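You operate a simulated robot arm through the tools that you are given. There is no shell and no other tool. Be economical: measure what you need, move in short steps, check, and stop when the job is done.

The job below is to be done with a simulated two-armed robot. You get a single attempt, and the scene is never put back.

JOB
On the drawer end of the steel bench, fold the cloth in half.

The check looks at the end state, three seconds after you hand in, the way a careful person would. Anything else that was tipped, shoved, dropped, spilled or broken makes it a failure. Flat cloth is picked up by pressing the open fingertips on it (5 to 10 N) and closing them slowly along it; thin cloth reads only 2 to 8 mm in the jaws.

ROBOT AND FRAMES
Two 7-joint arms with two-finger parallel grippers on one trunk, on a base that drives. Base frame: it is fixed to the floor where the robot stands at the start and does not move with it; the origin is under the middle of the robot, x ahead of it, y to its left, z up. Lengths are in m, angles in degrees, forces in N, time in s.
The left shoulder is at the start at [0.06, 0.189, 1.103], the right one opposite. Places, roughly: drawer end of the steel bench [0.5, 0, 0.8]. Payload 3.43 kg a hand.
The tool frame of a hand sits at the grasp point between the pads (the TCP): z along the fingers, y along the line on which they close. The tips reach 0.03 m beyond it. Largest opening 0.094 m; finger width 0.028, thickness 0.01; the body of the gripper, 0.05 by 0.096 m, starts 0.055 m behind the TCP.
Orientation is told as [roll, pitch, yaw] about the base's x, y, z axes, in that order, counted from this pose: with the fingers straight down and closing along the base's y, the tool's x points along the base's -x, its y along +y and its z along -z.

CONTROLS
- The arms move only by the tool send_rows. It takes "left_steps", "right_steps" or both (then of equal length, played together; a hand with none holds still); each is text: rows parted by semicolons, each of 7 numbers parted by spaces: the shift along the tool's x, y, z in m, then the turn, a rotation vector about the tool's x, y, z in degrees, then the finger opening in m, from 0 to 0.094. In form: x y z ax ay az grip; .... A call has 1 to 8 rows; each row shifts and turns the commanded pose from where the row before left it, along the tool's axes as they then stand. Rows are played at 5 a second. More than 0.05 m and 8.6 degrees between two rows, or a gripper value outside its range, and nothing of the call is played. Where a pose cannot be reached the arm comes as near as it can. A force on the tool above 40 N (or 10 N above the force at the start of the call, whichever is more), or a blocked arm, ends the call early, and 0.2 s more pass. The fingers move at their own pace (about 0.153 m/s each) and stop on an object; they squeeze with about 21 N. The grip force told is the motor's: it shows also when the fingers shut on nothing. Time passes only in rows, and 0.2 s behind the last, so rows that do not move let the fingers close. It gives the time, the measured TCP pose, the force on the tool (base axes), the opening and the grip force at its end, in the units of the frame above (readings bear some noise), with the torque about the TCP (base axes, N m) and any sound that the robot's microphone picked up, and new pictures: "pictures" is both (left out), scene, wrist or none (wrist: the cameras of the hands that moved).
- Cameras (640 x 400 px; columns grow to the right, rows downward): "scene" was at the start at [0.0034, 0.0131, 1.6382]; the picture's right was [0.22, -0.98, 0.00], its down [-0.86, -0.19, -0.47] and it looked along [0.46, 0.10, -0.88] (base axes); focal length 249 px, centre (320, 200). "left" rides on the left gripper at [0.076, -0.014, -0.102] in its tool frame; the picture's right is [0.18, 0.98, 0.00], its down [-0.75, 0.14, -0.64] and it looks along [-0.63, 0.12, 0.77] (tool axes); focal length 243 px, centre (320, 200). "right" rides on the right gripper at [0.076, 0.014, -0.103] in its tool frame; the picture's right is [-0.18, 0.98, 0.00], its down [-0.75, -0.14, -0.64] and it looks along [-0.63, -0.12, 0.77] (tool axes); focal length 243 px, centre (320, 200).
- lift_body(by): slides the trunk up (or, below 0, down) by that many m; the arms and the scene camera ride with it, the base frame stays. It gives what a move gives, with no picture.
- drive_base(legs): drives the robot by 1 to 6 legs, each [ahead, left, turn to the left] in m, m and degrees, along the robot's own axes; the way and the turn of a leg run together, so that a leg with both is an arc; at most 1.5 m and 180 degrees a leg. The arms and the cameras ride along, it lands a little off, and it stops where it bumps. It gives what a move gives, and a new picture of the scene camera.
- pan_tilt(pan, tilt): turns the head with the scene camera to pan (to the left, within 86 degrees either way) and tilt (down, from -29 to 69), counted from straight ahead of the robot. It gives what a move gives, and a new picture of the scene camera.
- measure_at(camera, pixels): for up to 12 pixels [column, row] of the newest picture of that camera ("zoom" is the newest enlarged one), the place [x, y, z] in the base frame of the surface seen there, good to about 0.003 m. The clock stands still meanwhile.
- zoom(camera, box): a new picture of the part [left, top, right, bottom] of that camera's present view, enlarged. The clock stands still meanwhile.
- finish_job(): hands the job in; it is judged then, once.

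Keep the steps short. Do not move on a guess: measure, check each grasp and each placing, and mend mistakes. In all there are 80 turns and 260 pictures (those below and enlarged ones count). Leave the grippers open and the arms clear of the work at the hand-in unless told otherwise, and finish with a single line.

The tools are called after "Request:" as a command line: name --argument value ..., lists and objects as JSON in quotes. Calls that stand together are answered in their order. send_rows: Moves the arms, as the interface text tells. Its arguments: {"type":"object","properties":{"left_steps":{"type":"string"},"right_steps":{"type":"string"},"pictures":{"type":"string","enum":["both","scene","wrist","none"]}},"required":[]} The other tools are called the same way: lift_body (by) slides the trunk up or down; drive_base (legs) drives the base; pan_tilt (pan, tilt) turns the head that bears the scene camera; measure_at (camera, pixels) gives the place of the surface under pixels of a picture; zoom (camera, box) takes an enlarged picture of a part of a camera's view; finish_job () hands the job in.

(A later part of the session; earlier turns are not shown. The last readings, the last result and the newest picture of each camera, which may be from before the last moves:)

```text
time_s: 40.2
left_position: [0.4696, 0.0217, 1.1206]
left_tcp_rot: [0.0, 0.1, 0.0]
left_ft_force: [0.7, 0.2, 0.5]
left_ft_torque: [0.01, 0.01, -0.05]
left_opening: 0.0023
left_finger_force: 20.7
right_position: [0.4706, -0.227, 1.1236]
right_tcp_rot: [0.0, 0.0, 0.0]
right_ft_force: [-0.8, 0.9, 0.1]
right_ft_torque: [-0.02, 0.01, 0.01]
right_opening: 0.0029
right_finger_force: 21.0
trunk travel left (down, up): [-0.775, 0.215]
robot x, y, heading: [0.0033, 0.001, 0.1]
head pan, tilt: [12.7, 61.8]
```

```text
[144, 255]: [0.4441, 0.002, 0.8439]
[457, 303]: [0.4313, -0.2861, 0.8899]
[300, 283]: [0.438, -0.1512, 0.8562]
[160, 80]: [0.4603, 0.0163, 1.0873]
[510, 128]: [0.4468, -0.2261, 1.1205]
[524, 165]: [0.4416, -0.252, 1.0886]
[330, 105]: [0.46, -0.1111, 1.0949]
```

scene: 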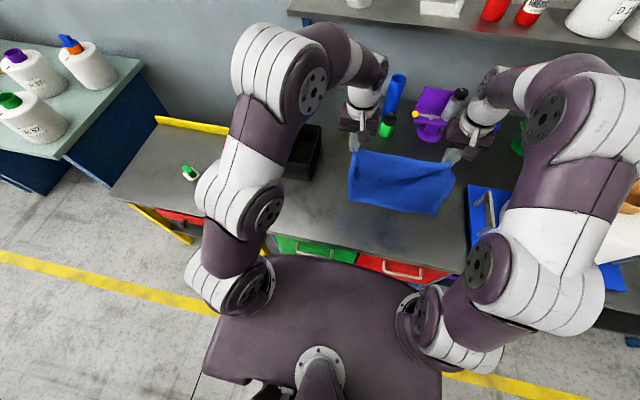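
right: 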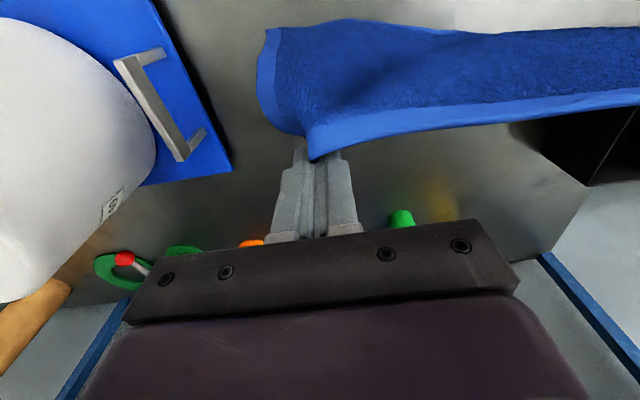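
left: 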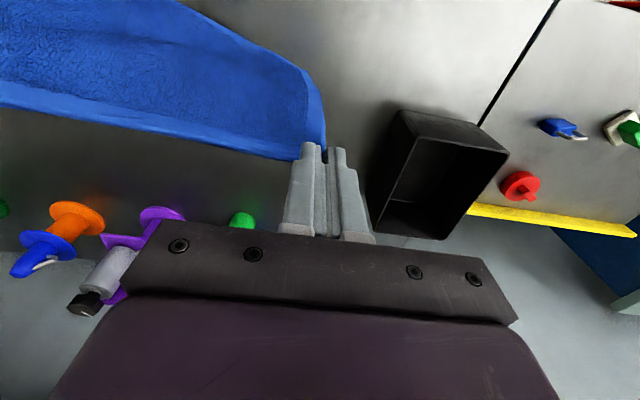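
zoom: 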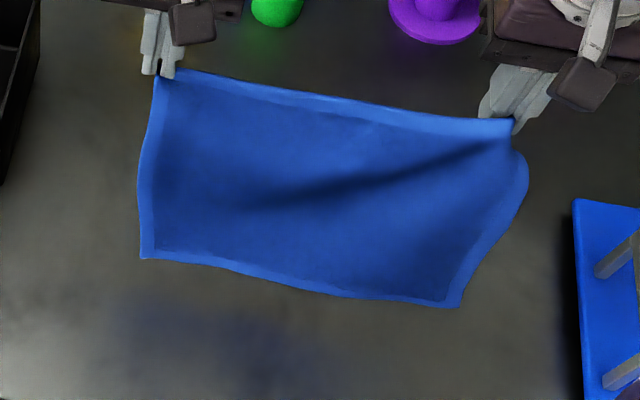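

The right corner is held about 3–4 cm higher on the cloth (hem at 1.12 on the right, 1.087 on the left). Lower the right hand by 0.038 to level the hem and re-measure.

Request:
send_rows --left_steps "0 0 0 0 0 0 0; 0 0 0 0 0 0 0; 0 0 0 0 0 0 0; 0 0 0 0 0 0 0; 0 0 0 0 0 0 0; 0 0 0 0 0 0 0; 0 0 0 0 0 0 0" --right_steps "0 0 0.019 0 0 0 0; 0 0 0.019 0 0 0 0; 0 0 0 0 0 0 0; 0 0 0 0 0 0 0; 0 0 0 0 0 0 0; 0 0 0 0 0 0 0; 0 0 0 0 0 0 0" --pictures "scene"

Request:
zoom --camera "scene" --box '[310, 130, 486, 240]'

```text
time_s: 41.8
left_position: [0.4692, 0.0219, 1.1213]
left_tcp_rot: [0.0, 0.1, 0.0]
left_ft_force: [0.0, 0.6, -0.5]
left_ft_torque: [0.0, 0.04, -0.01]
left_opening: 0.0024
left_finger_force: 20.9
right_position: [0.4709, -0.2293, 1.0856]
right_tcp_rot: [0.1, -0.1, 0.1]
right_ft_force: [0.3, 0.1, 0.1]
right_ft_torque: [0.02, 0.02, -0.01]
right_opening: 0.0029
right_finger_force: 20.9
trunk travel left (down, up): [-0.775, 0.215]
robot x, y, heading: [0.0006, 0.0007, -0.1]
head pan, tilt: [12.7, 61.8]
```

scene: 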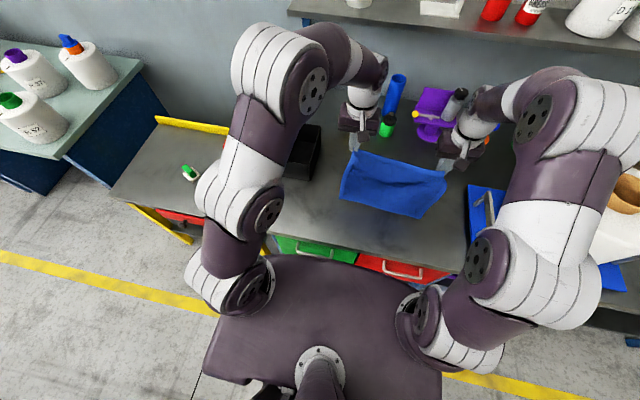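

```text
3.64 times, centred on (398, 185) of scene
```

zoom: 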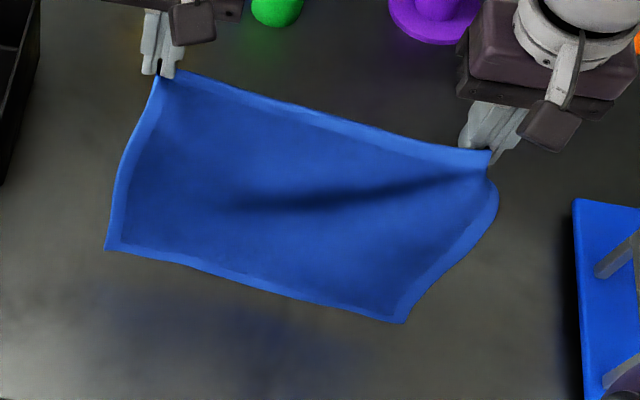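

Request:
measure_at --camera "zoom" --pixels '[[110, 246], [402, 319], [250, 284], [160, 80], [488, 156], [493, 190], [330, 122]]'

```text
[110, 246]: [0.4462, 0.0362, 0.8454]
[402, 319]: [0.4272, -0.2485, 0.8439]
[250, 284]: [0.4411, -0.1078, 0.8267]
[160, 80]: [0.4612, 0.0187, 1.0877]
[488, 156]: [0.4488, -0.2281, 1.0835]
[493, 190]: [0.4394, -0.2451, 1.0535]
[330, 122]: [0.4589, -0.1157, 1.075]
```

The hem and bottom edge are level now (D 0.845, C 0.844). Move back 0.085 and lower 0.03 so the bottom edge comes just over the table near x ≈ 0.355, and let it settle.

Request:
send_rows --left_steps "0.025 0 0 0 0 0 0; 0.03 0 0.005 0 0 0 0; 0.03 0 0.01 0 0 0 0; 0 0 0.01 0 0 0 0; 0 0 0 0 0 0 0; 0 0 0 0 0 0 0; 0 0 0 0 0 0 0; 0 0 0 0 0 0 0" --right_steps "0.025 0 0 0 0 0 0; 0.03 0 0.005 0 0 0 0; 0.03 0 0.01 0 0 0 0; 0 0 0.01 0 0 0 0; 0 0 0 0 0 0 0; 0 0 0 0 0 0 0; 0 0 0 0 0 0 0; 0 0 0 0 0 0 0" --pictures "scene"

Request:
zoom --camera "scene" --box '[290, 150, 466, 260]'

```text
time_s: 43.6
left_position: [0.3842, 0.0235, 1.0958]
left_tcp_rot: [0.0, 0.0, 0.0]
left_ft_force: [-1.2, 0.4, -0.6]
left_ft_torque: [-0.01, 0.01, 0.01]
left_opening: 0.0021
left_finger_force: 20.9
right_position: [0.3834, -0.2298, 1.0599]
right_tcp_rot: [0.0, -0.2, -0.1]
right_ft_force: [0.1, 0.4, -1.3]
right_ft_torque: [0.01, -0.05, 0.01]
right_opening: 0.0029
right_finger_force: 20.9
trunk travel left (down, up): [-0.775, 0.215]
robot x, y, heading: [0.0011, -0.0021, 0.1]
head pan, tilt: [12.7, 61.8]
```

scene: 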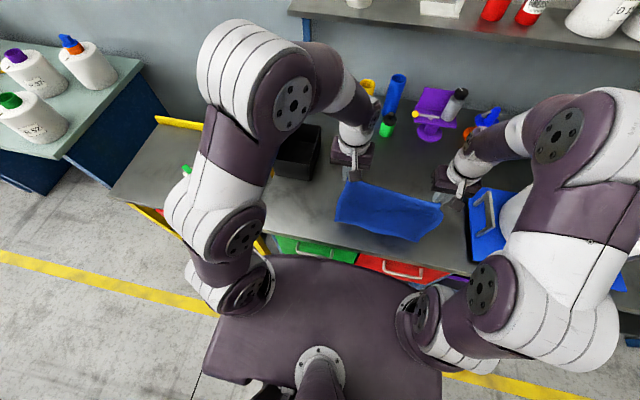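

```text
3.64 times, centred on (378, 205) of scene
```

zoom: 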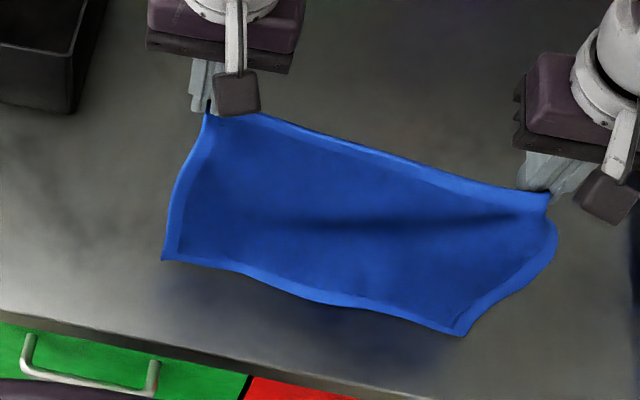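

Request:
measure_at --camera "zoom" --pixels '[[166, 256], [460, 331], [310, 296], [205, 118], [545, 200]]'

```text
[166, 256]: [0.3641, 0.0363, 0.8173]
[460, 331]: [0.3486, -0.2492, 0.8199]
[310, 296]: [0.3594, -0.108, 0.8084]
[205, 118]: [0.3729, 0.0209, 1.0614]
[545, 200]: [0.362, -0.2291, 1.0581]
```

The bottom edge hovers at x ≈ 0.357, z ≈ 0.81–0.82. Now lay the lower half: touch down, then move outward while lowering.

Request:
send_rows --left_steps "0 0 0.015 0 0 0 0; -0.01 0 0.02 0 0 0 0; -0.021 0 0.018 0 0 0 0; -0.021 0 0.018 0 0 0 0; -0.021 0 0.018 0 0 0 0; -0.021 0 0.018 0 0 0 0; -0.021 0 0.018 0 0 0 0; 0 0 0 0 0 0 0" --right_steps "0 0 0.015 0 0 0 0; -0.01 0 0.02 0 0 0 0; -0.021 0 0.018 0 0 0 0; -0.021 0 0.018 0 0 0 0; -0.021 0 0.018 0 0 0 0; -0.021 0 0.018 0 0 0 0; -0.021 0 0.018 0 0 0 0; 0 0 0 0 0 0 0"

Request:
zoom --camera "scene" --box '[290, 150, 466, 260]'

```text
time_s: 45.4
left_position: [0.4992, 0.0238, 0.9695]
left_tcp_rot: [-0.1, 0.0, 0.0]
left_ft_force: [-0.5, -0.2, -0.7]
left_ft_torque: [0.0, -0.04, -0.01]
left_opening: 0.0022
left_finger_force: 21.0
right_position: [0.4982, -0.2261, 0.9361]
right_tcp_rot: [0.0, -0.1, -0.1]
right_ft_force: [-0.1, 0.3, -0.1]
right_ft_torque: [0.02, 0.0, 0.01]
right_opening: 0.0024
right_finger_force: 20.7
trunk travel left (down, up): [-0.775, 0.215]
robot x, y, heading: [-0.002, -0.0003, -0.1]
head pan, tilt: [12.7, 61.8]
```

scene: 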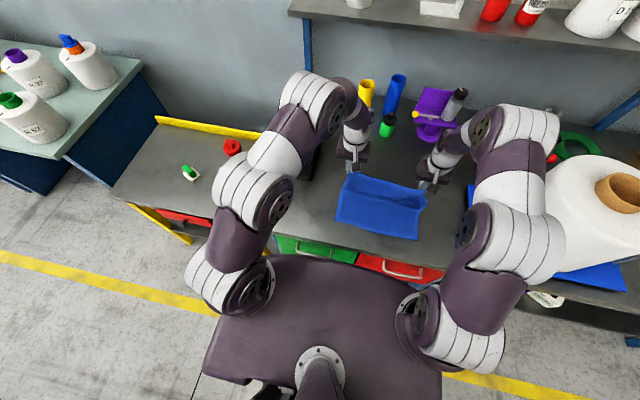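
right: 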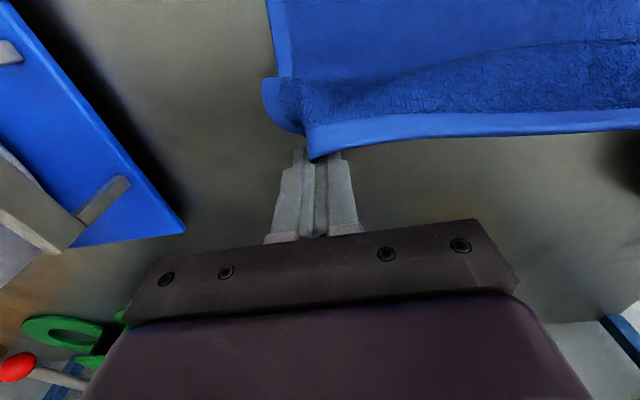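
left: 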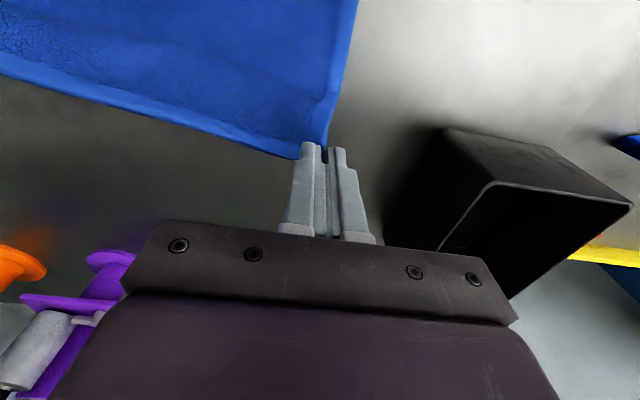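

```text
3.64 times, centred on (378, 205) of scene
```

zoom: 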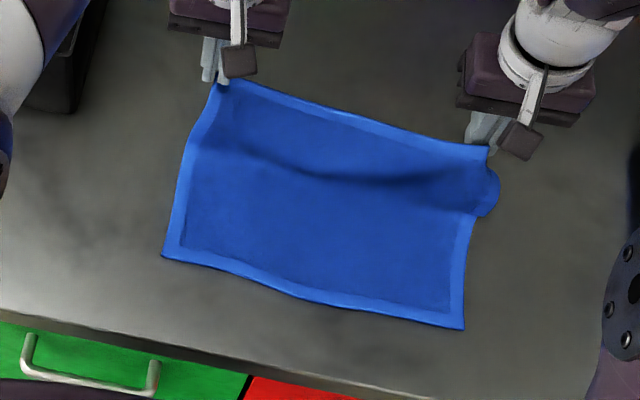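

The lower half lies flat with a clean bend. Measure near edge, bend line and hem.

Request:
measure_at --camera "zoom" --pixels '[[166, 253], [461, 326], [310, 293], [193, 145], [330, 182], [470, 215], [330, 150], [222, 92], [484, 153], [330, 118]]'

```text
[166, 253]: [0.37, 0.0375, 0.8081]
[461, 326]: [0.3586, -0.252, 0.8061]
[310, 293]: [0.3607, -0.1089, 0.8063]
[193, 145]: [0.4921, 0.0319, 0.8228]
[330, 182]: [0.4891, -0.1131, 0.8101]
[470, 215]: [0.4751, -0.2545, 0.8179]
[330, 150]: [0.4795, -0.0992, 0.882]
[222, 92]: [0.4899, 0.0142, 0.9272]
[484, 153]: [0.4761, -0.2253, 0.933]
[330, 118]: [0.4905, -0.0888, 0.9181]
```

Bend line 0.492/0.489/0.475 and near edge 0.370/0.361/0.359: halves match. Now swing the hem over to the near edge along an arc, shifting 18 mm left so corner A meets corner D.

Request:
send_rows --left_steps "0.0316 0.003 0.004 0 0 0 0; 0.0294 0.003 0.012 0 0 0 0; 0.025 0.003 0.02 0 0 0 0; 0.02 0.003 0.025 0 0 0 0; 0.012 0.003 0.029 0 0 0 0; 0.002 0.003 0.02 0 0 0 0; 0 0 0 0 0 0 0" --right_steps "0.028 0.003 0.003 0 0 0 0; 0.026 0.003 0.009 0 0 0 0; 0.022 0.003 0.015 0 0 0 0; 0.0176 0.003 0.019 0 0 0 0; 0.011 0.003 0.022 0 0 0 0; 0.002 0.003 0.015 0 0 0 0; 0 0 0 0 0 0 0"

Request:
zoom --camera "scene" --box '[290, 150, 466, 260]'

```text
time_s: 47.0
left_position: [0.3787, 0.0415, 0.8606]
left_tcp_rot: [0.1, -0.1, 0.0]
left_ft_force: [0.0, 0.0, -0.1]
left_ft_torque: [-0.02, 0.03, -0.03]
left_opening: 0.0025
left_finger_force: 21.2
right_position: [0.3921, -0.2092, 0.8517]
right_tcp_rot: [0.0, -0.1, 0.0]
right_ft_force: [0.6, 0.1, 0.5]
right_ft_torque: [0.05, -0.06, -0.05]
right_opening: 0.003
right_finger_force: 21.2
trunk travel left (down, up): [-0.775, 0.215]
robot x, y, heading: [0.0024, 0.0002, -0.2]
head pan, tilt: [12.7, 61.8]
```

scene: 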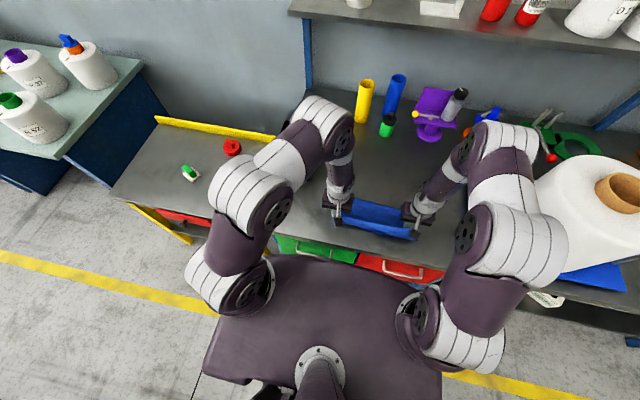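
right: 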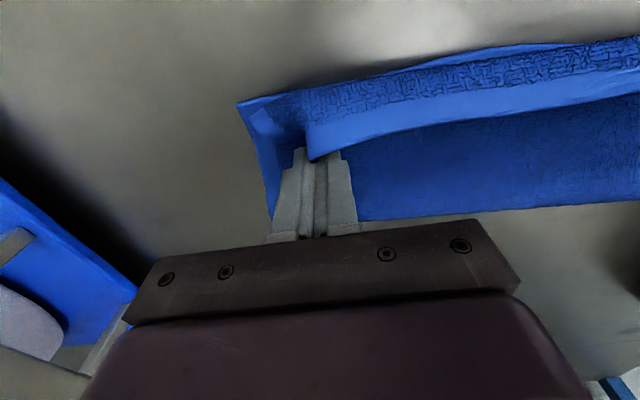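
left: 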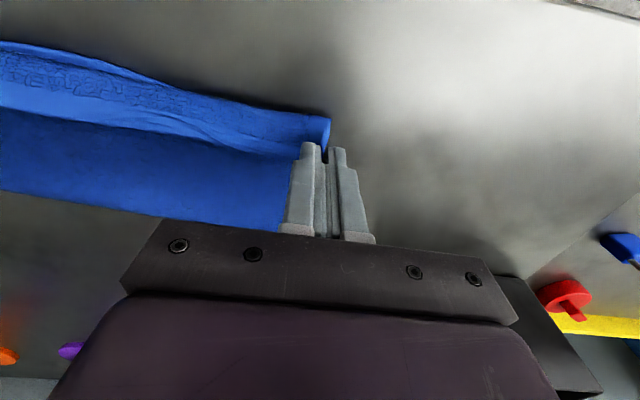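

```text
3.64 times, centred on (378, 205) of scene
```

zoom: 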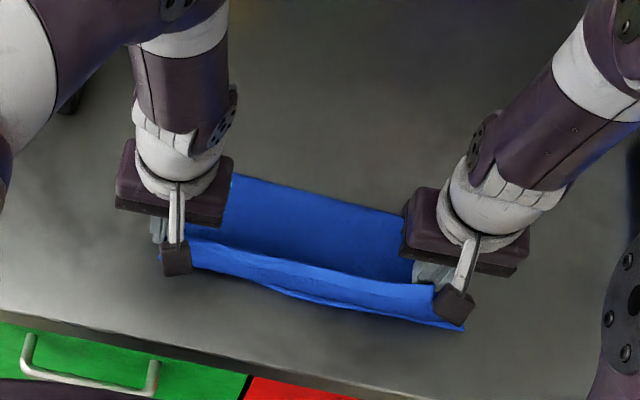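

Nearly there; only the hem itself curls about 1.5 cm. Measure fold line and hem.

Request:
measure_at --camera "right" --pixels '[[500, 205], [500, 195], [500, 150], [500, 125], [500, 108], [500, 95], [500, 72], [500, 55], [500, 47], [380, 218], [240, 103]]'

Request:
measure_at --camera "left" --pixels '[[200, 215], [150, 205], [150, 140], [150, 110], [150, 80], [150, 63], [328, 122], [290, 112], [278, 215]]'

```text
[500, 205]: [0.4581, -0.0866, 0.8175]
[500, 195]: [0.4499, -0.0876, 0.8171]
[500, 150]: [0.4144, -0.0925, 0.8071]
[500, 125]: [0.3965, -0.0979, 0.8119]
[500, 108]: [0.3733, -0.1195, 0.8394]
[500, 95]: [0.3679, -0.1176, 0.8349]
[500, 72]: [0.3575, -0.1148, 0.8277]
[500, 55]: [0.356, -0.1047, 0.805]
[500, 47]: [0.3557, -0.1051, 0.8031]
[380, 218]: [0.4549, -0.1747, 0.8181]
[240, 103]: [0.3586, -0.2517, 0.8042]
```

```text
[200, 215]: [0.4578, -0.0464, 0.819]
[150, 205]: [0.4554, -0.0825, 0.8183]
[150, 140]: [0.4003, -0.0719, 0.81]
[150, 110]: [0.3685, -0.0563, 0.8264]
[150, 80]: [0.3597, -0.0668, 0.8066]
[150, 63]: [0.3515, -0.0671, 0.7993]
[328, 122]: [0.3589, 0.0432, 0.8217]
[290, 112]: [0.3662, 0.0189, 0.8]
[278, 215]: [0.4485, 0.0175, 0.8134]
```

The hem stands up in the grips; with this edge-on hold, tilting the hands so the fingers point forward (hand on the robot side) will turn the hem toward the robot. Tilt both by −40° while drawing back slightly.

Request:
send_rows --left_steps "0.0048 0 -0.0033 0 -8 0 0; 0.0043 0 -0.0039 0 -8 0 0; 0.0037 0 -0.0045 0 -8 0 0; 0.003 0 -0.005 0 -8 0 0; 0.0022 0 -0.0053 0 -8 0 0; 0 0 0 0 0 0 0" --right_steps "0.0068 0 -0.0035 0 -8 0 0; 0.0062 0 -0.0044 0 -8 0 0; 0.0056 0 -0.0052 0 -8 0 0; 0.0048 0 -0.0059 0 -8 0 0; 0.0039 0 -0.0065 0 -8 0 0; 0 0 0 0 0 0 0"

Request:
zoom --camera "scene" --box '[290, 150, 466, 260]'

```text
time_s: 48.4
left_position: [0.3605, 0.0495, 0.8735]
left_tcp_rot: [3.1, -31.4, -0.6]
left_ft_force: [-0.9, -0.4, -0.2]
left_ft_torque: [0.01, 0.0, 0.06]
left_opening: 0.0021
left_finger_force: 20.4
left hand out of reach, approached as far as the arm can: row 3, 4
right_position: [0.3793, -0.2038, 0.8599]
right_tcp_rot: [1.8, -14.1, -0.1]
right_ft_force: [-0.9, -0.5, -0.3]
right_ft_torque: [-0.04, 0.01, -0.01]
right_opening: 0.0028
right_finger_force: 21.5
right hand out of reach, approached as far as the arm can: row 2, 3, 4, 5
trunk travel left (down, up): [-0.775, 0.215]
robot x, y, heading: [0.0009, 0.001, 0.1]
head pan, tilt: [12.7, 61.8]
```

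scene: 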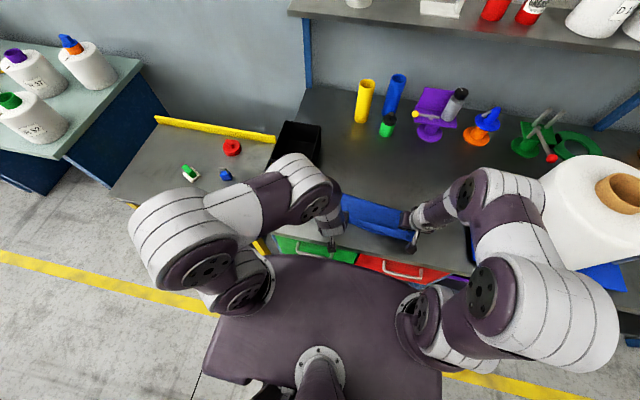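
right: 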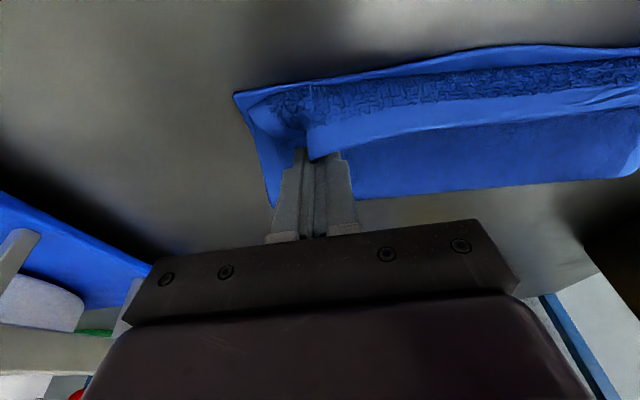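
left: 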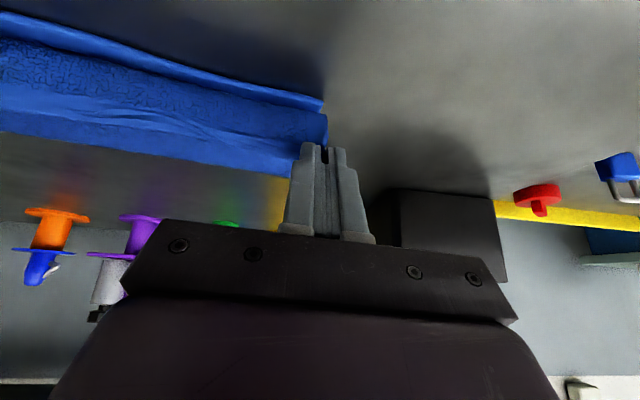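

```text
3.64 times, centred on (378, 205) of scene
```

zoom: 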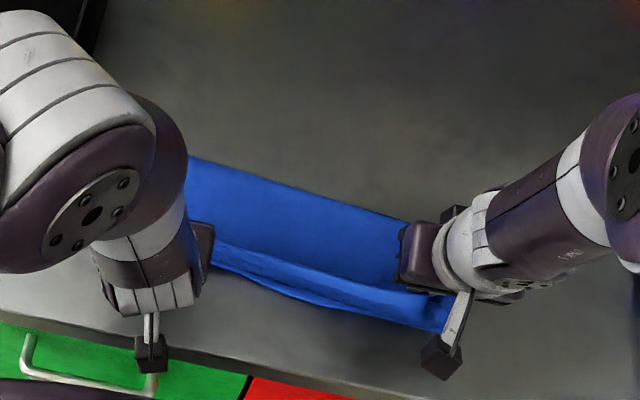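

The arms are cramped this close to the body (right only −14°). I'll set the hem down and open, retreat upward, and look.

Request:
send_rows --left_steps "0.005 0 0.009 0 0 0 0; 0.005 0 0.008 0 0 0 0; 0 0 0 0 0 0 0.01; 0 0 0 0 0 0 0.03; 0 0 0 0 0 0 0.03; 0 0 -0.03 0 0 0 0.03; 0 0 -0.04 0 0 0 0.03; 0 0 -0.04 0 0 0 0.03" --right_steps "0.001 0 0.005 0 0 0 0; 0.001 0 0.005 0 0 0 0; 0 0 0 0 0 0 0.01; 0 0 0 0 0 0 0.03; 0 0 0 0 0 0 0.03; 0 0 -0.03 0 0 0 0.03; 0 0 -0.04 0 0 0 0.03; 0 0 -0.04 0 0 0 0.03"

Request:
zoom --camera "scene" --box '[290, 150, 466, 260]'

```text
time_s: 50.2
left_position: [0.303, 0.0468, 0.9463]
left_tcp_rot: [3.1, -31.5, -0.7]
left_ft_force: [-1.4, 0.6, 0.5]
left_ft_torque: [-0.01, -0.03, 0.04]
left_opening: 0.0299
left_finger_force: 0.1
right_position: [0.3517, -0.2075, 0.957]
right_tcp_rot: [1.7, -14.2, 0.1]
right_ft_force: [-0.4, 0.0, -0.3]
right_ft_torque: [0.0, -0.01, 0.01]
right_opening: 0.0302
right_finger_force: 0.1
trunk travel left (down, up): [-0.775, 0.215]
robot x, y, heading: [-0.0012, 0.001, -0.2]
head pan, tilt: [12.7, 61.8]
```

scene: 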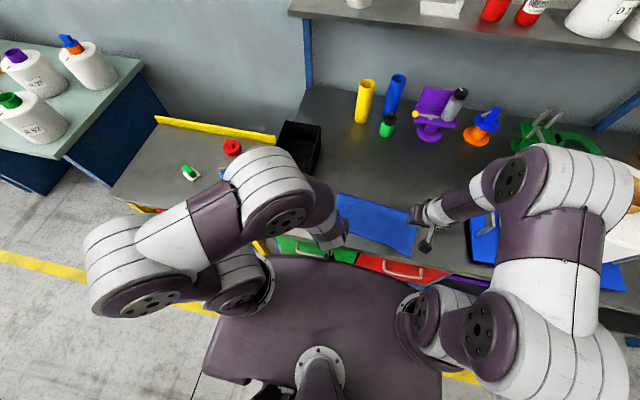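
right: 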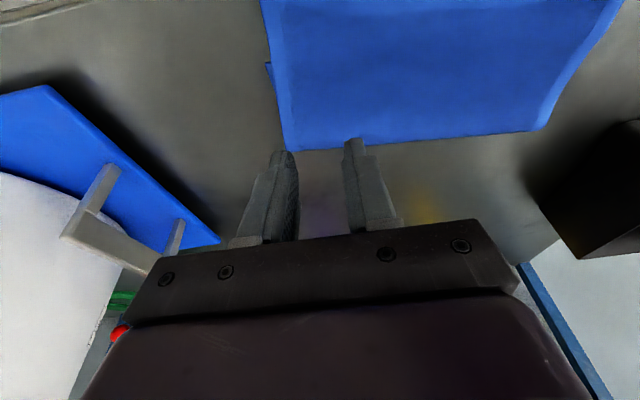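
left: 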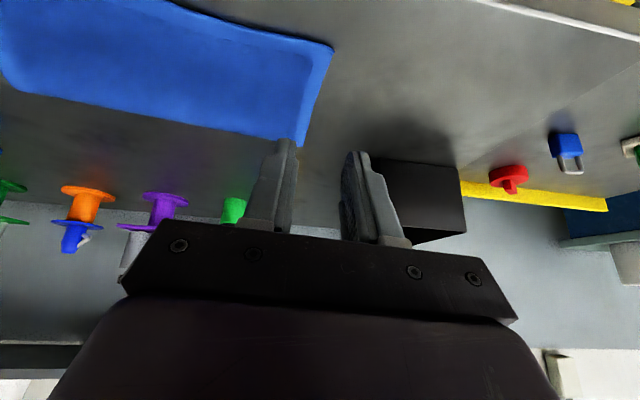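

```text
3.64 times, centred on (378, 205) of scene
```

zoom: 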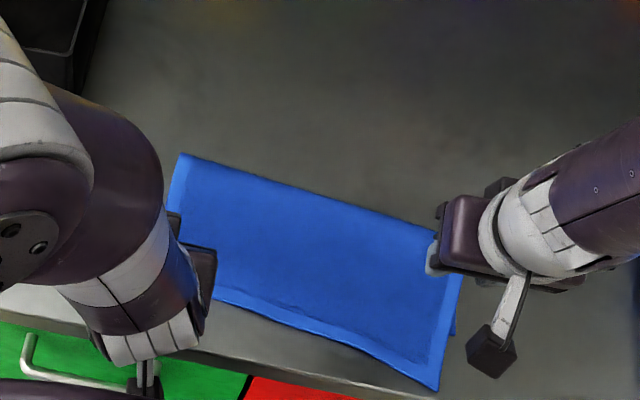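

The hem flopped over toward the robot and the upper layer is flat, only overshooting the near edge. Turn the hands upright and move them aside to look.

Request:
send_rows --left_steps "0 0.01 -0.02 0 8 0 0.03; 0 0.015 -0.02 0 8 0 0.03; 0 0.02 -0.02 0 8 0 0.03; 0 0.02 -0.02 0 7.4 0 0.03; -0.02 0.02 -0.02 0 0 0 0.03; -0.02 0.02 -0.02 0 0 0 0.03; -0.02 0.01 0 0 0 0 0.03; 0 0 0 0 0 0 0.03" --right_steps "0 -0.01 -0.02 0 7 0 0.03; 0 -0.015 -0.02 0 7.2 0 0.03; 0 -0.02 -0.02 0 0 0 0.03; 0 -0.02 -0.02 0 0 0 0.03; 0 0 0 0 0 0 0.03; 0 0 0 0 0 0 0.03; 0 0 0 0 0 0 0.03; 0 0 0 0 0 0 0.03" --pictures "scene"

Request:
zoom --camera "scene" --box '[290, 150, 466, 260]'

```text
time_s: 50.7
left_position: [0.2974, 0.0574, 0.9717]
left_tcp_rot: [2.7, -22.0, 0.3]
left_ft_force: [3.4, -0.1, -1.0]
left_ft_torque: [0.02, 0.06, 0.03]
left_opening: 0.0301
left_finger_force: 0.1
right_position: [0.3268, -0.2188, 0.9668]
right_tcp_rot: [2.4, -1.8, 0.3]
right_ft_force: [0.3, 0.3, 0.5]
right_ft_torque: [-0.01, 0.01, 0.0]
right_opening: 0.03
right_finger_force: 0.1
trunk travel left (down, up): [-0.775, 0.215]
robot x, y, heading: [0.0018, -0.0012, -0.1]
head pan, tilt: [12.7, 61.8]
stopped in row 2 (left hand): the force on the tool passed its limit (the readings are from after the stop); the commanded pose is now the measured one
```

scene: 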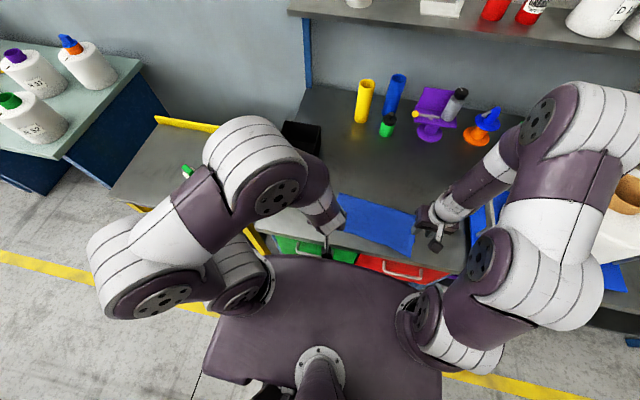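

```text
3.64 times, centred on (378, 205) of scene
```

zoom: 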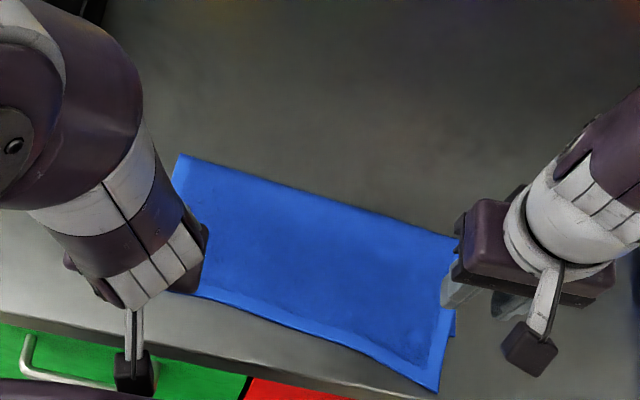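

A force blip stopped the left hand, probably a quick joint swing near the body. Move it gently forward-up, then turn it upright in small steps.

Request:
send_rows --left_steps "-0.018 0 -0.012 0 0 0 0.03; -0.018 0 -0.012 0 0 0 0.03; -0.018 0.005 -0.012 0 4 0 0.03; -0.015 0.01 -0.012 0 4 0 0.03; -0.01 0.01 -0.012 0 4 0 0.03; -0.01 0.01 -0.012 0 4 0 0.03; -0.005 0.01 -0.012 0 4 0 0.03; 0 0 0 0 0 0 0.03" --right_steps "0 -0.005 -0.01 0 0 0 0.03; 0 -0.01 -0.01 0 0 0 0.03; 0 -0.015 -0.01 0 0 0 0.03; 0 -0.015 -0.01 0 0 0 0.03; 0 0 0 0 0 0 0.03; 0 0 0 0 0 0 0.03; 0 0 0 0 0 0 0.03; 0 0 0 0 0 0 0.03" --pictures "scene"

Request:
zoom --camera "scene" --box '[290, 150, 466, 260]'

```text
time_s: 52.5
left_position: [0.3592, 0.0982, 1.0832]
left_tcp_rot: [2.4, -2.0, 1.2]
left_ft_force: [-0.6, 0.1, -0.1]
left_ft_torque: [-0.04, -0.02, 0.0]
left_opening: 0.0298
left_finger_force: 0.1
right_position: [0.3229, -0.2659, 1.0047]
right_tcp_rot: [2.4, -1.9, 0.2]
right_ft_force: [-0.8, -0.5, -0.2]
right_ft_torque: [-0.02, 0.02, 0.0]
right_opening: 0.0301
right_finger_force: 0.0
trunk travel left (down, up): [-0.775, 0.215]
robot x, y, heading: [0.0002, 0.0023, -0.1]
head pan, tilt: [12.7, 61.8]
```

scene: 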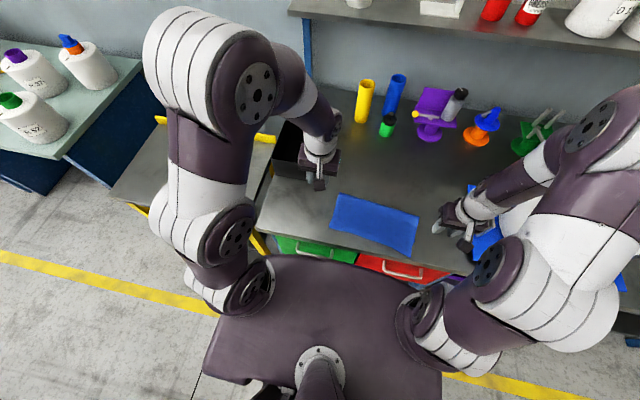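

```text
3.64 times, centred on (378, 205) of scene
```

zoom: 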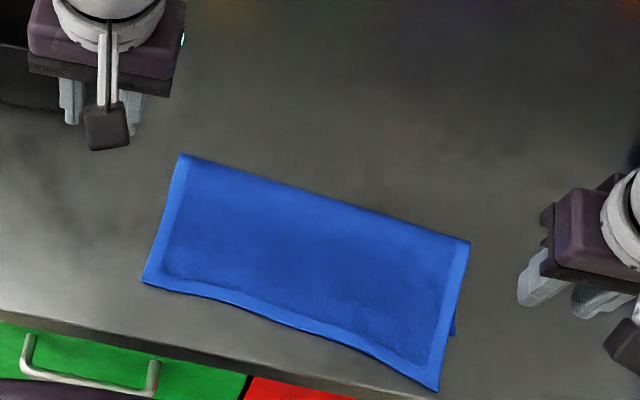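

Very neat. The upper hem overhangs the lower one near the robot. Measure the outline.

Request:
measure_at --camera "zoom" --pixels '[[182, 157], [466, 243], [325, 198], [146, 281], [436, 385], [300, 327], [454, 325], [456, 318], [240, 307], [370, 353], [450, 300]]'

```text
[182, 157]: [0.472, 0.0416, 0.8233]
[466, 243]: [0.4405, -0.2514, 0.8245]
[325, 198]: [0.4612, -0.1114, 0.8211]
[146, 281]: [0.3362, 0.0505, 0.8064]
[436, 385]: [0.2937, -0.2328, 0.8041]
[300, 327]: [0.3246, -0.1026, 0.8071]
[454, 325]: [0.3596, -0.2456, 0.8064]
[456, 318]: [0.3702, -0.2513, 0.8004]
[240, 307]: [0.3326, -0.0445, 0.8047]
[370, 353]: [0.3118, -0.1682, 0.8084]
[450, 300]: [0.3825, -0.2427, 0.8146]
```

Fold edge 0.472→0.4405, upper hem at (0.336, 0.051) left and (0.294, −0.233) right; it should lie on the lower edge (0.370, 0.038) and (0.359, −0.252). The overhang is a single layer on the bench, so I can pinch just it. Go over those corners, hands upright.

Request:
send_rows --left_steps "0.002 -0.014 0.038 2.4 2 1.2 0.03; 0.002 -0.014 0.038 0 0 0 0.03; 0.002 -0.014 0.038 0 0 0 0.03; 0.002 -0.014 0.038 0 0 0 0.03; 0.001 -0.014 0.038 0 0 0 0.03; 0 0 0.035 0 0 0 0.03; 0 0 0 0 0 0 0.03" --right_steps "0.003 0.0106 0.025 2.4 2 0 0.03; 0.003 0.0106 0.025 0 0 0 0.03; 0.003 0.0106 0.025 0 0 0 0.03; 0.003 0.0106 0.025 0 0 0 0.03; 0.003 0.0106 0.025 0 0 0 0.03; 0 0 0.027 0 0 0 0.03; 0 0 0 0 0 0 0.03" --pictures "wrist"

Request:
zoom --camera "left" --box '[220, 70, 420, 195]'

Request:
zoom --camera "right" --box '[220, 70, 420, 195]'

```text
time_s: 54.1
left_position: [0.352, 0.0314, 0.8584]
left_tcp_rot: [0.1, -0.2, 0.1]
left_ft_force: [-0.2, 0.4, 0.7]
left_ft_torque: [-0.01, -0.02, -0.01]
left_opening: 0.0298
left_finger_force: 0.0
right_position: [0.3098, -0.2099, 0.8529]
right_tcp_rot: [0.0, 0.0, 0.3]
right_ft_force: [-0.2, -0.3, -0.6]
right_ft_torque: [-0.04, -0.02, -0.01]
right_opening: 0.03
right_finger_force: 0.0
trunk travel left (down, up): [-0.775, 0.215]
robot x, y, heading: [-0.0016, -0.0033, 0.4]
head pan, tilt: [12.7, 61.8]
```

right: 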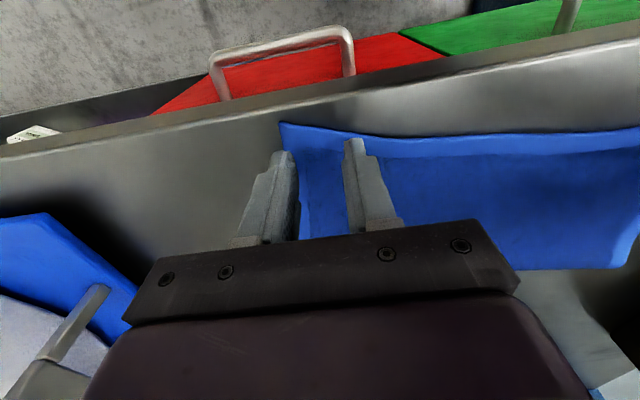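
left: 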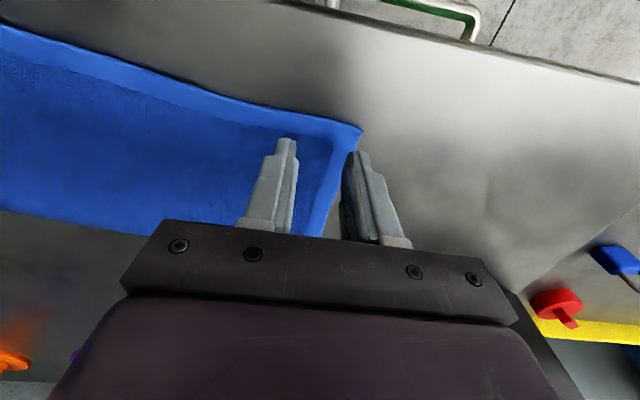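

```text
3.20 times, centred on (320, 132) of left
```

zoom: 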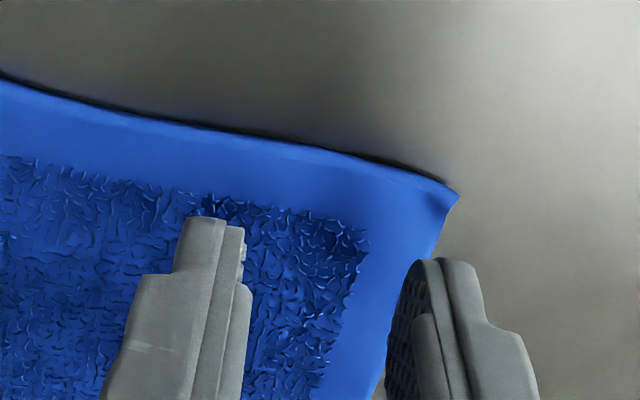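

```text
3.20 times, centred on (320, 132) of right
```

zoom: 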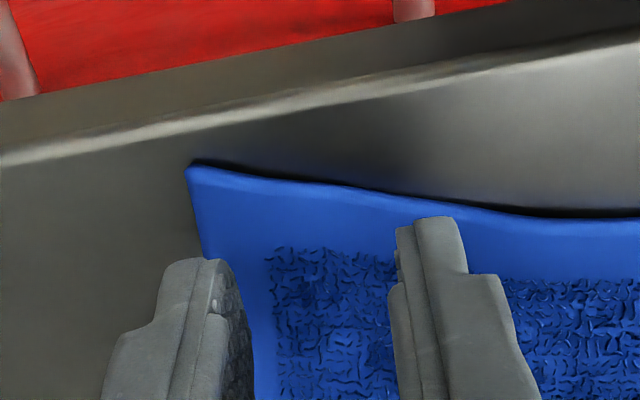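

Outer fingers seem a bit outside the side edges. Measure.

Request:
measure_at --camera "left" --pixels '[[358, 130], [345, 160], [330, 205], [320, 116], [300, 110]]'

Request:
measure_at --camera "right" --pixels '[[283, 126], [300, 190], [302, 225], [330, 132], [345, 135]]'

```text
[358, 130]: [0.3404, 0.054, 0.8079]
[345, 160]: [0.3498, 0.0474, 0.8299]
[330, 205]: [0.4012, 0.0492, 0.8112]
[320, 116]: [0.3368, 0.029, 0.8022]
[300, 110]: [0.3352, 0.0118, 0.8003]
```

```text
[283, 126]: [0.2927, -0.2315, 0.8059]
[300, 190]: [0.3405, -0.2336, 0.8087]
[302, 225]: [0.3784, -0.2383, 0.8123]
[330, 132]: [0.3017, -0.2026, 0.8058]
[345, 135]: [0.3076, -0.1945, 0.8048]
```

Request:
send_rows --left_steps "0.002 -0.006 0.008 0 0 0 0.03; 0 0 0.007 0 0 0 0.03; 0 0 0.005 0 0 0 0.03; 0 0 0.002 0 0 0 0.03; 0 0 0.001 0 0 0 0.03; 0 0 0 0 0 0 0.03" --right_steps "0 0.005 0.007 0 0 0 0.03; 0 0 0.006 0 0 0 0.03; 0 0 0.003 0 0 0 0.03; 0 0 0.001 0 0 0 0.03; 0 0 0.001 0 0 0 0.03; 0 0 0 0 0 0 0.03" --pictures "none"

```text
time_s: 55.5
left_position: [0.3496, 0.0252, 0.8346]
left_tcp_rot: [0.1, -0.1, 0.1]
left_ft_force: [0.2, 0.4, 1.4]
left_ft_torque: [0.02, -0.03, 0.03]
left_opening: 0.0301
left_finger_force: 0.1
right_position: [0.3098, -0.2063, 0.8353]
right_tcp_rot: [0.0, 0.3, 0.3]
right_ft_force: [0.6, -0.5, 0.7]
right_ft_torque: [0.01, -0.01, 0.01]
right_opening: 0.0299
right_finger_force: 0.1
trunk travel left (down, up): [-0.775, 0.215]
robot x, y, heading: [0.0008, -0.0004, 0.0]
head pan, tilt: [12.7, 61.8]
```

Just touching. Press a little more.

Request:
send_rows --left_steps "0 0 0.001 0 0 0 0.03; 0 0 0.0005 0 0 0 0.03; 0 0 0 0 0 0 0.03" --right_steps "0 0 0.001 0 0 0 0.03; 0 0 0.001 0 0 0 0.03; 0 0 0 0 0 0 0.03" --pictures "none"

```text
time_s: 56.3
left_position: [0.3504, 0.0251, 0.8343]
left_tcp_rot: [0.0, -0.1, 0.1]
left_ft_force: [1.0, 0.0, 8.8]
left_ft_torque: [0.0, -0.04, -0.02]
left_opening: 0.0299
left_finger_force: 0.1
right_position: [0.3105, -0.2051, 0.8337]
right_tcp_rot: [-0.1, 0.1, 0.3]
right_ft_force: [0.6, 0.4, 5.9]
right_ft_torque: [0.02, -0.08, 0.0]
right_opening: 0.0296
right_finger_force: 0.1
trunk travel left (down, up): [-0.775, 0.215]
robot x, y, heading: [-0.003, 0.0014, -0.1]
head pan, tilt: [12.7, 61.8]
```

8.8 N and 5.9 N: close slowly.

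Request:
send_rows --left_steps "0 0 0 0 0 0 0.025; 0 0 0 0 0 0 0.02; 0 0 0 0 0 0 0.015; 0 0 0 0 0 0 0.01; 0 0 0 0 0 0 0.006; 0 0 0 0 0 0 0.002; 0 0 0 0 0 0 0; 0 0 0 0 0 0 0" --right_steps "0 0 0 0 0 0 0.025; 0 0 0 0 0 0 0.02; 0 0 0 0 0 0 0.015; 0 0 0 0 0 0 0.01; 0 0 0 0 0 0 0.006; 0 0 0 0 0 0 0.002; 0 0 0 0 0 0 0; 0 0 0 0 0 0 0" --pictures "wrist"

```text
time_s: 58.1
left_position: [0.3507, 0.0246, 0.8334]
left_tcp_rot: [0.0, -0.1, 0.1]
left_ft_force: [-1.6, -7.5, 7.9]
left_ft_torque: [-0.22, 0.0, -0.07]
left_opening: 0.0043
left_finger_force: 20.7
right_position: [0.3091, -0.2074, 0.8329]
right_tcp_rot: [0.1, 0.1, 0.4]
right_ft_force: [2.2, 8.4, 5.3]
right_ft_torque: [0.24, -0.06, 0.06]
right_opening: 0.004
right_finger_force: 21.4
trunk travel left (down, up): [-0.775, 0.215]
robot x, y, heading: [0.0014, -0.0016, 0.1]
head pan, tilt: [12.7, 61.8]
```

right: 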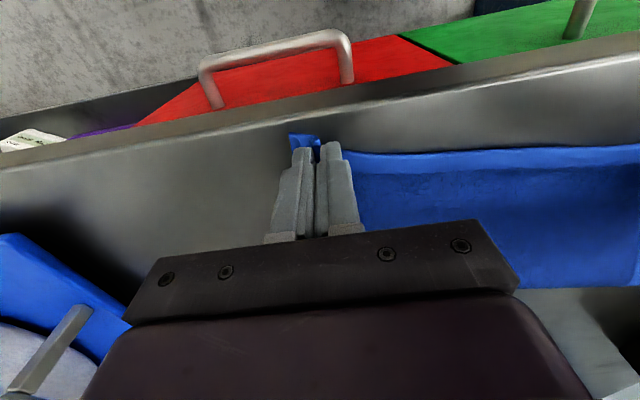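
left: 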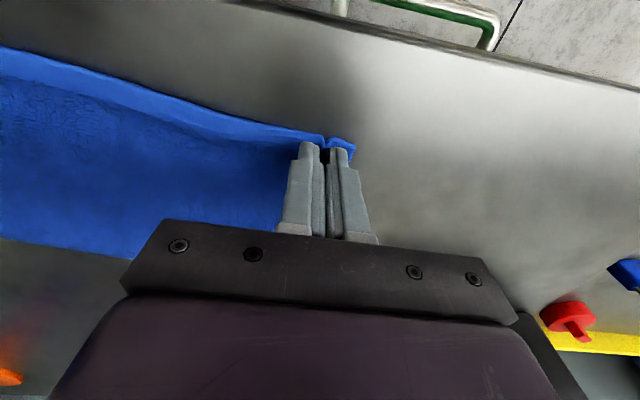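

Both hold the overhanging hem (4 mm). Lift the hem up and outward over the intended fold line (≈0.485) so the lower layer settles flat again.

Request:
send_rows --left_steps "0 -0.004 -0.015 0 0 0 0; -0.01 -0.003 -0.02 0 0 0 0; -0.02 -0.003 -0.02 0 0 0 0; -0.022 -0.003 -0.02 0 0 0 0; -0.022 -0.003 -0.015 0 0 0 0; -0.022 -0.002 -0.012 0 0 0 0; -0.022 -0.001 -0.008 0 0 0 0; -0.021 -0.001 -0.002 0 0 0 0" --right_steps "-0.005 0.003 -0.015 0 0 0 0; -0.02 -0.002 -0.02 0 0 0 0; -0.025 -0.002 -0.02 0 0 0 0; -0.025 -0.002 -0.02 0 0 0 0; -0.025 -0.002 -0.015 0 0 0 0; -0.025 -0.002 -0.012 0 0 0 0; -0.025 -0.002 -0.008 0 0 0 0; -0.024 -0.002 -0.002 0 0 0 0"

Request:
zoom --camera "scene" --box '[290, 150, 466, 260]'

```text
time_s: 59.9
left_position: [0.4916, 0.0063, 0.9445]
left_tcp_rot: [0.1, 0.1, 0.0]
left_ft_force: [-0.4, -0.3, 0.6]
left_ft_torque: [-0.02, 0.06, -0.02]
left_opening: 0.0039
left_finger_force: 21.2
right_position: [0.488, -0.2163, 0.9445]
right_tcp_rot: [0.1, 0.3, 0.2]
right_ft_force: [-0.1, -0.5, 0.2]
right_ft_torque: [0.01, 0.02, -0.01]
right_opening: 0.004
right_finger_force: 21.3
trunk travel left (down, up): [-0.775, 0.215]
robot x, y, heading: [-0.0004, 0.0007, -0.1]
head pan, tilt: [12.7, 61.8]
```

scene: 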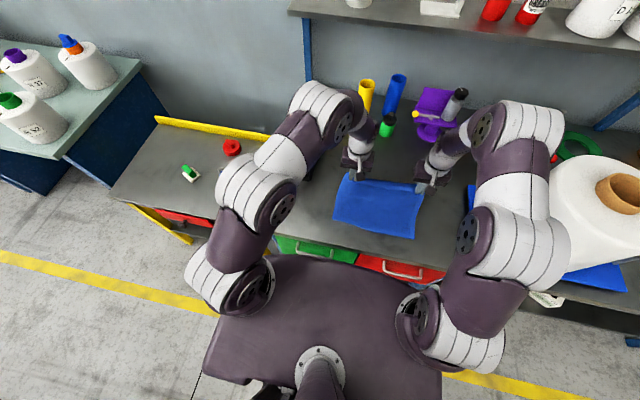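
right: 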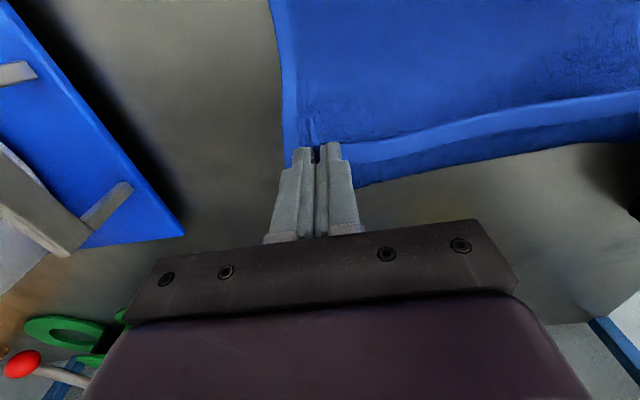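
left: 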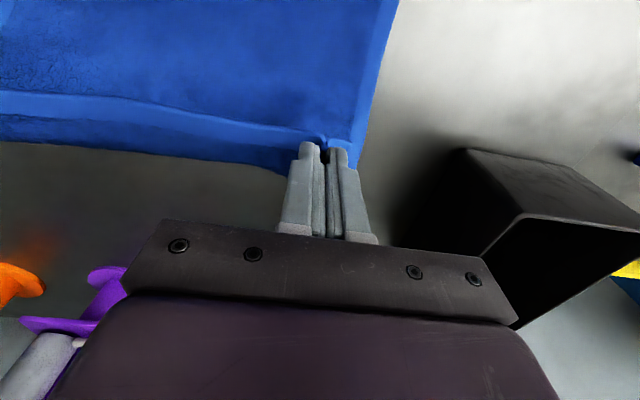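

```text
3.64 times, centred on (378, 205) of scene
```

zoom: 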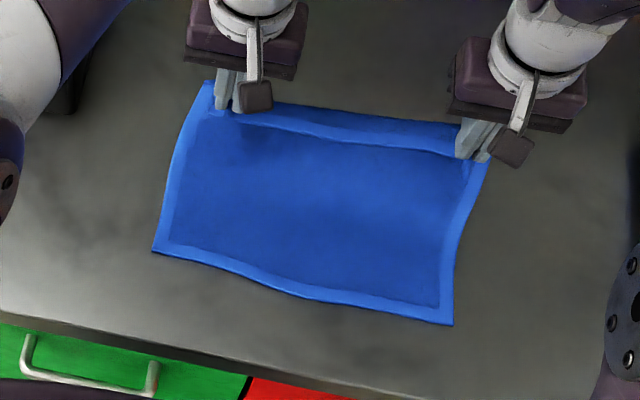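

Lower half flat again, hem held in the proper sense. Measure the lower corners and the bulge behind.

Request:
measure_at --camera "zoom" --pixels '[[157, 247], [450, 321], [300, 290], [330, 200], [320, 155], [320, 140], [360, 118], [210, 85], [187, 115], [462, 200]]'

Request:
measure_at --camera "right" --pixels '[[500, 108], [500, 125], [500, 145], [500, 90], [310, 130]]'

```text
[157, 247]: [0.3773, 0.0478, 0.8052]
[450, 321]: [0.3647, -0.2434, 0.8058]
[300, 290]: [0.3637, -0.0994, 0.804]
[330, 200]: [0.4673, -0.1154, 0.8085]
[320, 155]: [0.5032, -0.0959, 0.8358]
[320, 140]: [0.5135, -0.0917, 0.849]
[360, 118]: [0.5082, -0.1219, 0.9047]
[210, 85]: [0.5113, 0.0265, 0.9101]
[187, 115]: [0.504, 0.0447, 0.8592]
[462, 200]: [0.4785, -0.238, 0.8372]
```

```text
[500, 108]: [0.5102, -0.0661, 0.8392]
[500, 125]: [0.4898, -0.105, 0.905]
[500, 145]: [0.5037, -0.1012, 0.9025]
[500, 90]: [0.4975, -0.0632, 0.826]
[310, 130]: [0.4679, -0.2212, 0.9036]
```

Lower corners are D (0.377, 0.048), C (0.365, −0.243). Grips must end at x ≈ 0.387 / 0.382 with a 6 mm shift left. Go there on a gentle diagonal, so the slack stays on the fold side, stopping just above.

Request:
send_rows --left_steps "0.012 0.001 0.008 0 0 0 0; 0.015 0.001 0.01 0 0 0 0; 0.016 0.001 0.012 0 0 0 0; 0.016 0.001 0.014 0 0 0 0; 0.016 0.001 0.015 0 0 0 0; 0.015 0.001 0.015 0 0 0 0; 0.014 0 0.014 0 0 0 0; 0 0 0 0 0 0 0" --right_steps "0.013 0.001 0.008 0 0 0 0; 0.015 0.001 0.01 0 0 0 0; 0.016 0.001 0.012 0 0 0 0; 0.016 0.001 0.014 0 0 0 0; 0.016 0.001 0.015 0 0 0 0; 0.016 0.001 0.015 0 0 0 0; 0.014 0 0.014 0 0 0 0; 0 0 0 0 0 0 0"

Request:
zoom --camera "scene" --box '[290, 150, 466, 260]'

```text
time_s: 61.7
left_position: [0.3867, 0.0111, 0.856]
left_tcp_rot: [0.1, -0.1, 0.1]
left_ft_force: [-1.3, -0.1, -0.1]
left_ft_torque: [-0.01, 0.0, 0.0]
left_opening: 0.0039
left_finger_force: 20.9
right_position: [0.3768, -0.2103, 0.8563]
right_tcp_rot: [0.1, 0.2, 0.3]
right_ft_force: [-0.2, -0.5, 0.2]
right_ft_torque: [-0.01, 0.02, -0.04]
right_opening: 0.0039
right_finger_force: 20.5
trunk travel left (down, up): [-0.775, 0.215]
robot x, y, heading: [0.0004, -0.0014, 0.0]
head pan, tilt: [12.7, 61.8]
```

scene: 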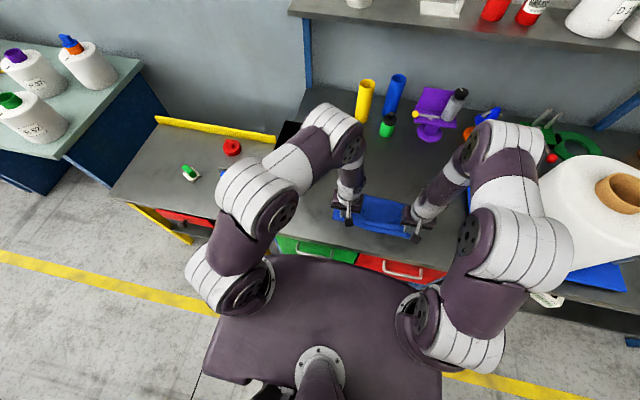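
right: 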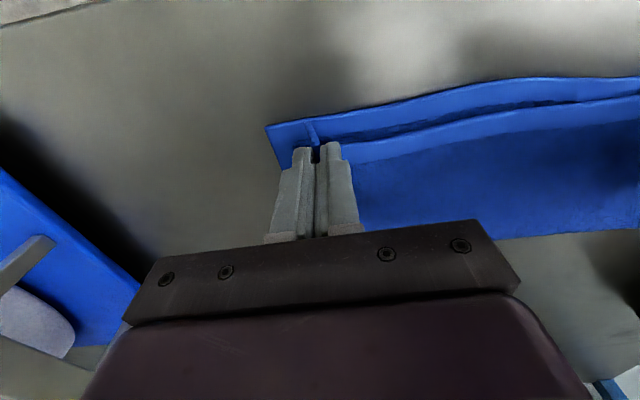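
left: 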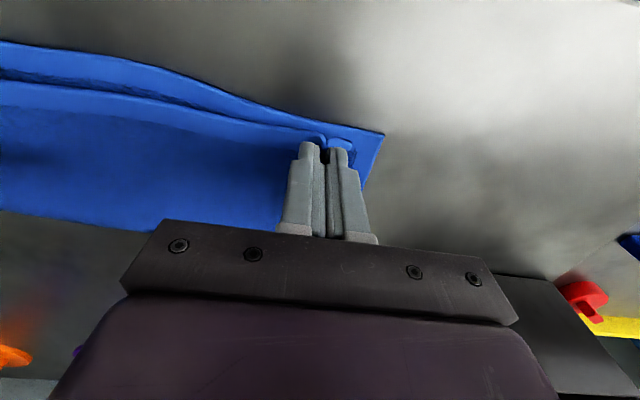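

```text
3.64 times, centred on (378, 205) of scene
```

zoom: 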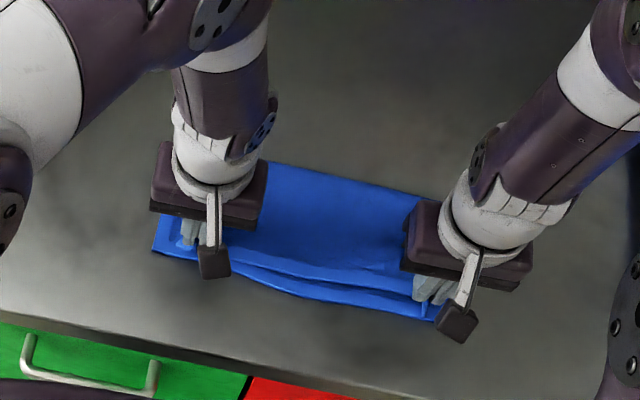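

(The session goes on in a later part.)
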